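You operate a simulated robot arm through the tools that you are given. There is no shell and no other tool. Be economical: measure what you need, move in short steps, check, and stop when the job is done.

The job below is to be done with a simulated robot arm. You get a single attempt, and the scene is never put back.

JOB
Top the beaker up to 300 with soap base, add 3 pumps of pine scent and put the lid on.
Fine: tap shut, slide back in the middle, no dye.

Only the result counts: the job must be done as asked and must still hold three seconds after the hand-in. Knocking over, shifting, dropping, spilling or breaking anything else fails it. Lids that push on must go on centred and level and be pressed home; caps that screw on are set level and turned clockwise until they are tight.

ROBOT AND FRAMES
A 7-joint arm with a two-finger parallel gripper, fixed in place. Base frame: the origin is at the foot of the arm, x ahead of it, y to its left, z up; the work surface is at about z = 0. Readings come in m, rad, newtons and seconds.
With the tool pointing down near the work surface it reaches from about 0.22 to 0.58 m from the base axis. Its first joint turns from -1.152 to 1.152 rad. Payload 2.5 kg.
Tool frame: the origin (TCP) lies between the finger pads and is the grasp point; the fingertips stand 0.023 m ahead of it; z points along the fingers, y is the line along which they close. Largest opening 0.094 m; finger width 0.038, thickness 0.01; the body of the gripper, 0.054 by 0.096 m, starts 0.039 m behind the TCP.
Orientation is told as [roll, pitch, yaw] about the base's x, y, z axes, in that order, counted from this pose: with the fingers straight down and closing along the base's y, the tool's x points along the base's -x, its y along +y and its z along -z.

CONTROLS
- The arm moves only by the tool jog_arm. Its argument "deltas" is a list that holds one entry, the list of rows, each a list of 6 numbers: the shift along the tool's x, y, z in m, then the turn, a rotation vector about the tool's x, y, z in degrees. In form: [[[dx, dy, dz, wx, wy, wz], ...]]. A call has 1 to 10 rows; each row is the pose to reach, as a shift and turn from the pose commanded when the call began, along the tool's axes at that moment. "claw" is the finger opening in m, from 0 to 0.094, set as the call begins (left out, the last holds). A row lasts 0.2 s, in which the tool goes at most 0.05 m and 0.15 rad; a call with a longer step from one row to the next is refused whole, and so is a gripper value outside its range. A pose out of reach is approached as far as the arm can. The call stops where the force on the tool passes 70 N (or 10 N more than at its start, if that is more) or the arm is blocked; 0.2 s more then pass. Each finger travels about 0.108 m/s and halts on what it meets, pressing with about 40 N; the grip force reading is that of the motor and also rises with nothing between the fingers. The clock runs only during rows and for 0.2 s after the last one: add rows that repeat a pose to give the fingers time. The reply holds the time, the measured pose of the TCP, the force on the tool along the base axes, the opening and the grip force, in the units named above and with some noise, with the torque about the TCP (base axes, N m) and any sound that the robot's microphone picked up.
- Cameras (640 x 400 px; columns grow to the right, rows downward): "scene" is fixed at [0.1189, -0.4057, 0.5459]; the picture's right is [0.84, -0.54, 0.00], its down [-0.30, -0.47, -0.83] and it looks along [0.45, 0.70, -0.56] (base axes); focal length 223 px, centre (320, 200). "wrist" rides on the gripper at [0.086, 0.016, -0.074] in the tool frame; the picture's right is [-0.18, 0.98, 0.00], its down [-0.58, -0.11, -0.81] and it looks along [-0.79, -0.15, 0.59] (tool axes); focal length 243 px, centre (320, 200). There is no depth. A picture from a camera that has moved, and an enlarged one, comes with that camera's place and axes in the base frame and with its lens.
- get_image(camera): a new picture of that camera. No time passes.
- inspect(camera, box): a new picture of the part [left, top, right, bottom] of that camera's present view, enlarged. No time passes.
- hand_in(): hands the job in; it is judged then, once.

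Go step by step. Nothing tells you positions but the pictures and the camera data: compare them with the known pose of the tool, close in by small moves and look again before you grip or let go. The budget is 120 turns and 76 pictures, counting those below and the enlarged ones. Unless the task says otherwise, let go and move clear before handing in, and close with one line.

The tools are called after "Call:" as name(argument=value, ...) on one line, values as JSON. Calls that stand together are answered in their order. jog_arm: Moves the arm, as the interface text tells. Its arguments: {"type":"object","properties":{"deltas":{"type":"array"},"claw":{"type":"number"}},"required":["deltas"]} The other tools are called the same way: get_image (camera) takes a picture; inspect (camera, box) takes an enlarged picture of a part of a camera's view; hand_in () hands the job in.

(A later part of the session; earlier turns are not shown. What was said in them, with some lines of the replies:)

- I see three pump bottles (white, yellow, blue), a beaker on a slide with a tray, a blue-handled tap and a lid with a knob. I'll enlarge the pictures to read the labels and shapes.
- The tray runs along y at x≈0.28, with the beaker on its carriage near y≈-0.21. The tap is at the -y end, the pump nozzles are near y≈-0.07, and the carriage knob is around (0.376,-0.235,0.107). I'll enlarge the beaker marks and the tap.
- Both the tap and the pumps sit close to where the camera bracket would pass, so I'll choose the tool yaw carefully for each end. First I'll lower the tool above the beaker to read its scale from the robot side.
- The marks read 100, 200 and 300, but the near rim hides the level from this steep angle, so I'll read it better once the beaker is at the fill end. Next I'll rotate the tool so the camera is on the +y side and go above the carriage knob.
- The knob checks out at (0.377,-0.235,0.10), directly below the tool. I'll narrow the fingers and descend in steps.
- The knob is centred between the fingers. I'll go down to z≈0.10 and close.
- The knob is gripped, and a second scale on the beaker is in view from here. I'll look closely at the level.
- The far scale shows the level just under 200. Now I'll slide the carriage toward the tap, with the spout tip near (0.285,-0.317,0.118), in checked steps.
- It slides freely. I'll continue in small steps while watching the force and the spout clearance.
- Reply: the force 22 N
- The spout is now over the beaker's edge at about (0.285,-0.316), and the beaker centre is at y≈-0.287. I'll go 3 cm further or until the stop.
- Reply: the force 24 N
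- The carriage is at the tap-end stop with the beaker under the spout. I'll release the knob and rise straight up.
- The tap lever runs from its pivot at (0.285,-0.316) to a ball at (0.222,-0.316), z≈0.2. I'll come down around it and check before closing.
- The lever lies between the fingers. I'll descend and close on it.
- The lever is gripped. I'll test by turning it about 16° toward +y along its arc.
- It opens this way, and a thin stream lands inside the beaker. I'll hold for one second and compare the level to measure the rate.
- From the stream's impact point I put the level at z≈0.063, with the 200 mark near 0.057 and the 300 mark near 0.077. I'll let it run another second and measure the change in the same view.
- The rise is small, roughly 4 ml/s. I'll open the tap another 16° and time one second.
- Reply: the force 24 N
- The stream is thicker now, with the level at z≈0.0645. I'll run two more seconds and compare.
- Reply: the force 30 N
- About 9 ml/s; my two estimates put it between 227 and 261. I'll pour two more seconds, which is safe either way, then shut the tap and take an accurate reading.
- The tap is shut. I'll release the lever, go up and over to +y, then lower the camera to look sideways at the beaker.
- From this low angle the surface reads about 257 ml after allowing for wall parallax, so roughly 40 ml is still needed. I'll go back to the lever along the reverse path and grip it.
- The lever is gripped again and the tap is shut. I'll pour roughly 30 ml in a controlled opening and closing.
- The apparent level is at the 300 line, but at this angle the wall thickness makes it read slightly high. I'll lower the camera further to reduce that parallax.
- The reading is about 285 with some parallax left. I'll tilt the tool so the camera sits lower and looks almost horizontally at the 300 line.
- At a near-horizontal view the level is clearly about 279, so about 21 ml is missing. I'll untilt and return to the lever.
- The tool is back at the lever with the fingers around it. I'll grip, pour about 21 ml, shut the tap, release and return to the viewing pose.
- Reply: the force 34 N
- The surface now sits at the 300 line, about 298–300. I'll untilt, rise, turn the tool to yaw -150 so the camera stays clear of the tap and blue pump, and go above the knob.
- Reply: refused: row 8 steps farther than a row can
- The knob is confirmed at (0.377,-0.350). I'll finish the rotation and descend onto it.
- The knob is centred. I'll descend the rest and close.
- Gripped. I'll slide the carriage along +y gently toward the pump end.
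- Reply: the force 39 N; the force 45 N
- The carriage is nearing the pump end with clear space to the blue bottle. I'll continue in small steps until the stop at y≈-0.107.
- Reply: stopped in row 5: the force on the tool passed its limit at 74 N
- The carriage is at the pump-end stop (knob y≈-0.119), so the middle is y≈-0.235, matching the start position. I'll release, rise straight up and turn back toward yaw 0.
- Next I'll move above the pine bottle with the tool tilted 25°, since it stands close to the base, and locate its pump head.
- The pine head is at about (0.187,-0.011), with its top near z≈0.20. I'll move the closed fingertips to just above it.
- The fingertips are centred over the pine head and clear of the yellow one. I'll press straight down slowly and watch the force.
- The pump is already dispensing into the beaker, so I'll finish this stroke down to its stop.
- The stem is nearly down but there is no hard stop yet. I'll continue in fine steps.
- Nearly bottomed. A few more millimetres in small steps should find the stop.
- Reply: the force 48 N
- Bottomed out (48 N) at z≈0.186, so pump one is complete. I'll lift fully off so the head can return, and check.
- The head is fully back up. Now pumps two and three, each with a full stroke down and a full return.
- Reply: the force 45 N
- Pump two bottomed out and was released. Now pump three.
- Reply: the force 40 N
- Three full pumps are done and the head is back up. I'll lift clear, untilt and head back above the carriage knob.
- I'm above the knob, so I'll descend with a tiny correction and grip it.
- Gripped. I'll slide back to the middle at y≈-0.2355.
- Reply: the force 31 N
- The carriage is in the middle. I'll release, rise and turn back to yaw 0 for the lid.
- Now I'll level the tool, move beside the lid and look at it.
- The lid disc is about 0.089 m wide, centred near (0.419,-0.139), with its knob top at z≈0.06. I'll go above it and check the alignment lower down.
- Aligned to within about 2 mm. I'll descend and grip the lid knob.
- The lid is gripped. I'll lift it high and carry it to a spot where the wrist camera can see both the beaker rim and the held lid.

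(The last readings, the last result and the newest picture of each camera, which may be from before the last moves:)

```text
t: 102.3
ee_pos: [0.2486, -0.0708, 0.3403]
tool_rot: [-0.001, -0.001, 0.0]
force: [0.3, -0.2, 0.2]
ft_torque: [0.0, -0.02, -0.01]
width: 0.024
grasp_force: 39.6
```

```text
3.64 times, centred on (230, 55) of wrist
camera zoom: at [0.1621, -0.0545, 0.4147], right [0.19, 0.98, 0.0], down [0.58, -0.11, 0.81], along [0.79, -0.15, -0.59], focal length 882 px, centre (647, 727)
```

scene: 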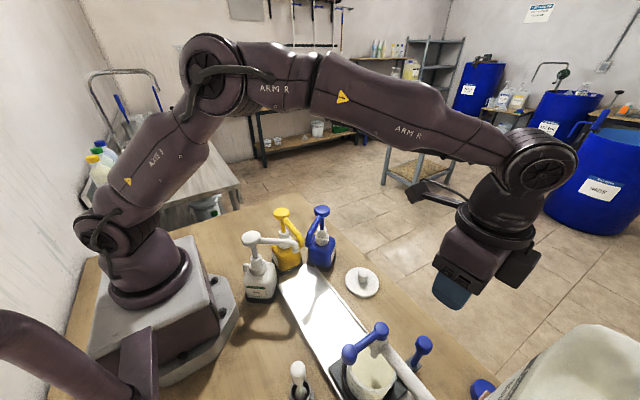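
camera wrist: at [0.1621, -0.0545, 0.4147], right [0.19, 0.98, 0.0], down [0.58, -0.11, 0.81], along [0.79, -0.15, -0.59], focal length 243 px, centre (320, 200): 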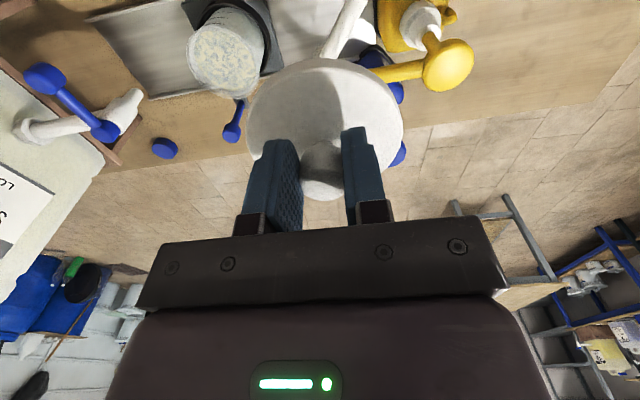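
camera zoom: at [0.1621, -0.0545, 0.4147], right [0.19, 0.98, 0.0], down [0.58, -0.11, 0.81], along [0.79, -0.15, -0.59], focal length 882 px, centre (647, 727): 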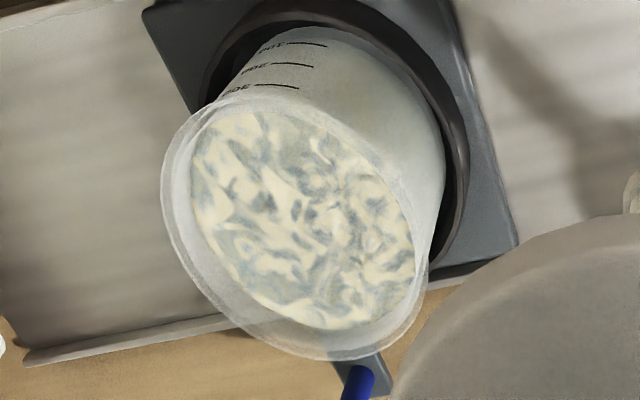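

The rim centre works out at about (0.284,-0.202). I'll carry the lid over it and lower it to about 1 cm above the rim.

Call:
jog_arm(deltas=[[[-0.0115, -0.044, 0, 0, 0, 0], [-0.023, -0.088, 0, 0, 0, 0], [-0.0344, -0.1315, 0, 0, 0, 0], [-0.0344, -0.1315, 0.045, 0, 0, 0], [-0.0344, -0.1315, 0.09, 0, 0, 0], [-0.0344, -0.1315, 0.135, 0, 0, 0], [-0.0344, -0.1315, 0.175, 0, 0, 0]]])

Call:
inspect(camera="scene", box=[280, 240, 400, 370])

Call:
inspect(camera="wrist", box=[210, 0, 430, 220])

```text
t: 103.9
ee_pos: [0.2845, -0.2009, 0.1648]
tool_rot: [0.001, 0.0, -0.002]
force: [0.8, -0.7, -0.6]
ft_torque: [0.0, -0.03, 0.04]
width: 0.0238
grasp_force: 40.2
```

```text
3.08 times, centred on (340, 305) of scene
camera zoom: at [0.1189, -0.4057, 0.5459], right [0.84, -0.54, 0.0], down [-0.3, -0.47, -0.83], along [0.45, 0.7, -0.56], focal length 686 px, centre (258, -123)
```

zoom: 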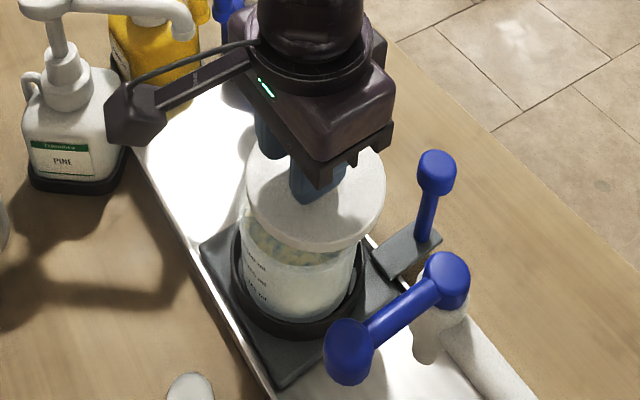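

```text
1.82 times, centred on (320, 110) of wrist
camera zoom: at [0.1974, -0.1843, 0.2391], right [0.19, 0.98, 0.0], down [0.58, -0.11, 0.81], along [0.79, -0.15, -0.59], focal length 441 px, centre (320, 364)
```

zoom: 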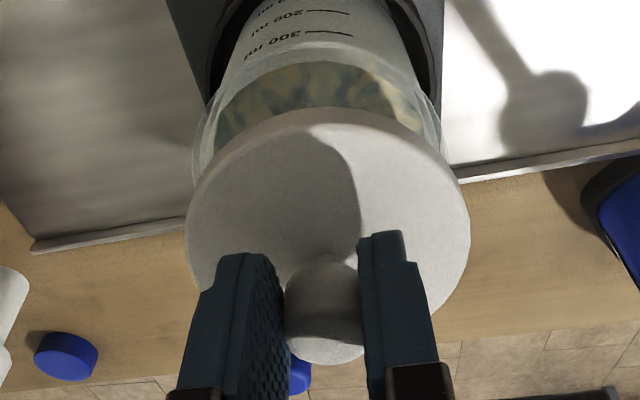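

Comparing both views, the lid sits about 9 mm ahead (+x) of the grip point, so it's off-centre from the beaker. I'll shift back 8.5 mm and check in the scene view.

Call:
jog_arm(deltas=[[[0.004, -0.001, 0, 0, 0, 0], [0.0085, -0.0015, 0, 0, 0, 0], [0.0085, -0.0015, 0.005, 0, 0, 0]]])

Call:
inspect(camera="scene", box=[305, 265, 375, 335])

```text
t: 104.7
ee_pos: [0.276, -0.2022, 0.1602]
tool_rot: [0.001, -0.001, -0.002]
force: [0.1, -0.4, 0.2]
ft_torque: [-0.01, 0.02, 0.01]
width: 0.0239
grasp_force: 40.1
```

```text
5.71 times, centred on (340, 300) of scene
camera zoom: at [0.1189, -0.4057, 0.5459], right [0.84, -0.54, 0.0], down [-0.3, -0.47, -0.83], along [0.45, 0.7, -0.56], focal length 1274 px, centre (206, -371)
```

zoom: 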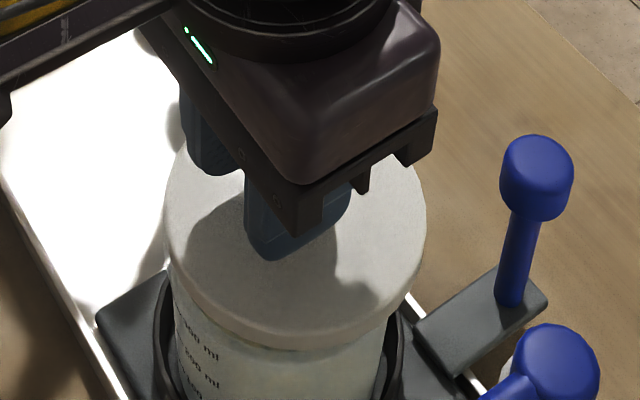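

Call:
inspect(camera="wrist", box=[220, 0, 420, 160])

```text
2.50 times, centred on (320, 80) of wrist
camera zoom: at [0.189, -0.1856, 0.235], right [0.19, 0.98, 0.0], down [0.58, -0.11, 0.81], along [0.79, -0.15, -0.59], focal length 606 px, centre (320, 500)
```

zoom: 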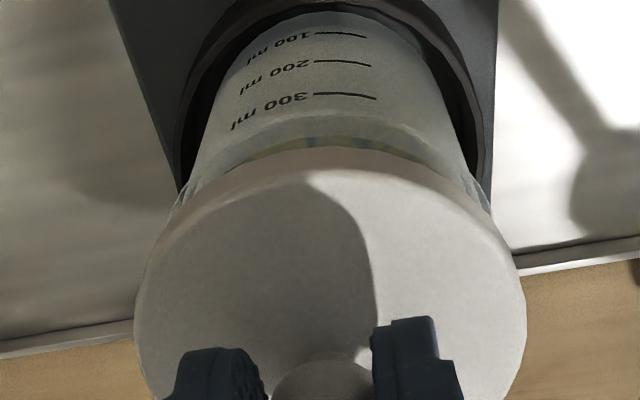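

Both views agree the lid is about 3 mm too far forward, with y good. I'll shift 3 mm back and lower slowly onto the rim while watching the force.

Call:
jog_arm(deltas=[[[0.003, 0, 0, 0, 0, 0], [0.003, 0, 0.003, 0, 0, 0], [0.003, 0, 0.006, 0, 0, 0], [0.003, 0, 0.009, 0, 0, 0]]])

```text
t: 105.7
ee_pos: [0.2727, -0.2027, 0.1503]
tool_rot: [0.0, 0.0, -0.001]
force: [-0.3, -0.2, -1.1]
ft_torque: [0.02, 0.02, 0.01]
width: 0.0241
grasp_force: 39.9
```

Call:
jog_arm(deltas=[[[0, 0, 0.002, 0, 0, 0], [0, 0, 0.004, 0, 0, 0], [0, 0, 0.006, 0, 0, 0]]])

```text
t: 106.5
ee_pos: [0.272, -0.2024, 0.1443]
tool_rot: [-0.001, 0.001, -0.001]
force: [-0.1, 0.4, 0.2]
ft_torque: [0.02, -0.01, 0.02]
width: 0.024
grasp_force: 40.3
```

No contact yet, so I'll continue down gently.

Call:
jog_arm(deltas=[[[0, 0, 0.002, 0, 0, 0], [0, 0, 0.004, 0, 0, 0]]])

```text
t: 107.1
ee_pos: [0.2705, -0.2021, 0.1409]
tool_rot: [0.0, -0.002, -0.003]
force: [0.2, 0.7, -0.1]
ft_torque: [-0.01, 0.0, 0.01]
width: 0.0239
grasp_force: 40.4
```

Call:
jog_arm(deltas=[[[0, 0, 0.002, 0, 0, 0], [0, 0, 0.004, 0, 0, 0]]])

```text
t: 107.7
ee_pos: [0.2734, -0.203, 0.1398]
tool_rot: [-0.003, -0.004, -0.004]
force: [-11.7, 3.0, 46.4]
ft_torque: [0.4, -0.34, 0.02]
width: 0.0239
grasp_force: 39.4
heard: snap
```

There was a snap at 46 N. I'll look at whether the lid is level and seated.

Call:
inspect(camera="scene", box=[305, 265, 375, 335])

```text
5.71 times, centred on (340, 300) of scene
camera zoom: at [0.1187, -0.4056, 0.5461], right [0.84, -0.54, 0.0], down [-0.3, -0.47, -0.83], along [0.45, 0.7, -0.56], focal length 1274 px, centre (206, -371)
```

zoom: 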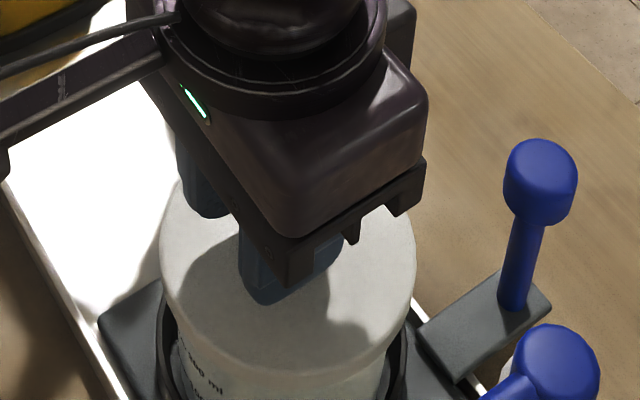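

The lid looks level and seated on the rim. I'll press slightly more to be sure it's home, then release.

Call:
jog_arm(deltas=[[[0, 0, 0.001, 0, 0, 0], [0, 0, 0.001, 0, 0, 0]]])

Call:
jog_arm(deltas=[[[0, 0, -0.002, 0, 0, 0], [0, 0, -0.002, 0, 0, 0]]])

```text
t: 108.3
ee_pos: [0.2725, -0.2032, 0.1388]
tool_rot: [-0.004, -0.004, -0.001]
force: [-9.7, 3.9, 51.5]
ft_torque: [0.69, -0.56, 0.0]
width: 0.0233
grasp_force: 39.7
```

```text
t: 108.9
ee_pos: [0.2736, -0.202, 0.1385]
tool_rot: [-0.001, -0.003, -0.001]
force: [2.3, 2.3, 24.7]
ft_torque: [0.51, -0.51, -0.02]
width: 0.023
grasp_force: 40.3
```

Solid resistance at z≈0.139, so the lid is home. I'll open the fingers and rise straight up.

Call:
jog_arm(claw=0.044, deltas=[[[0, 0, 0, 0, 0, 0], [0, 0, 0, 0, 0, 0], [0, 0, -0.02, 0, 0, 0], [0, 0, -0.06, 0, 0, 0], [0, 0, -0.1, 0, 0, 0], [0, 0, -0.14, 0, 0, 0], [0, 0, -0.18, 0, 0, 0], [0, 0.04, -0.18, 0, 0, 0], [0, 0.08, -0.18, 0, 0, 0]]])

Call:
get_image(camera="wrist")

Call:
inspect(camera="scene", box=[240, 200, 440, 400])

```text
t: 110.9
ee_pos: [0.2706, -0.1214, 0.3182]
tool_rot: [0.001, 0.0, -0.002]
force: [0.2, -0.4, -0.7]
ft_torque: [0.0, 0.01, 0.03]
width: 0.0442
grasp_force: 0.0
```

```text
1 pictures are left
camera wrist: at [0.1848, -0.106, 0.393], right [0.19, 0.98, 0.0], down [0.58, -0.11, 0.81], along [0.79, -0.15, -0.59], focal length 243 px, centre (320, 200)
```

wrist: 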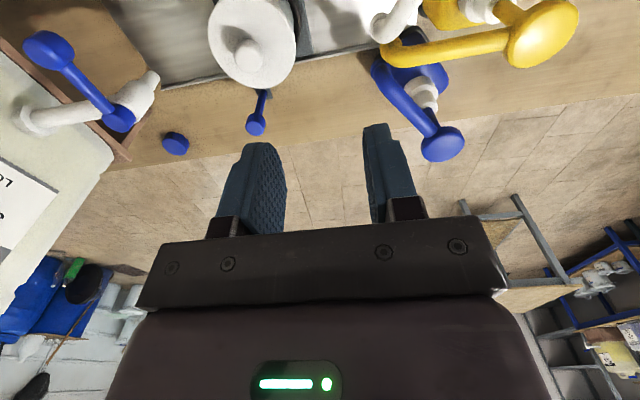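

```text
2.00 times, centred on (340, 300) of scene
camera zoom: at [0.1189, -0.4058, 0.5459], right [0.84, -0.54, 0.0], down [-0.3, -0.47, -0.83], along [0.45, 0.7, -0.56], focal length 446 px, centre (280, 0)
```

zoom: 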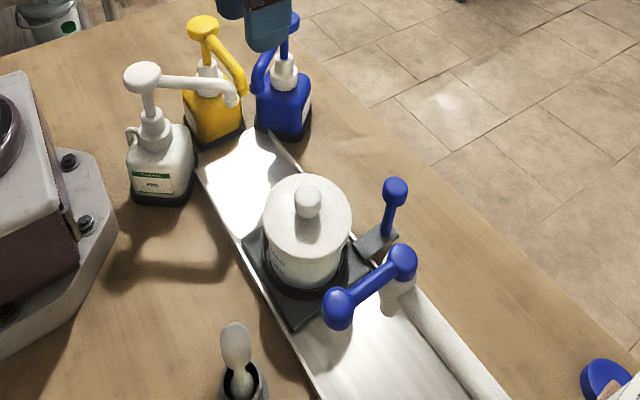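

The lid is level and pressed on, the carriage knob and the tap lever are back at their starting positions, and nothing else has moved. I'm handing in.

Call:
hand_in()

```text
The job is handed in.
```

I topped the beaker up to the 300 line with soap base (about 298–300 by eye), added three full pumps of pine scent and pressed the lid on until it snapped. The tap is shut, the slide is back in the middle and no dye was used.
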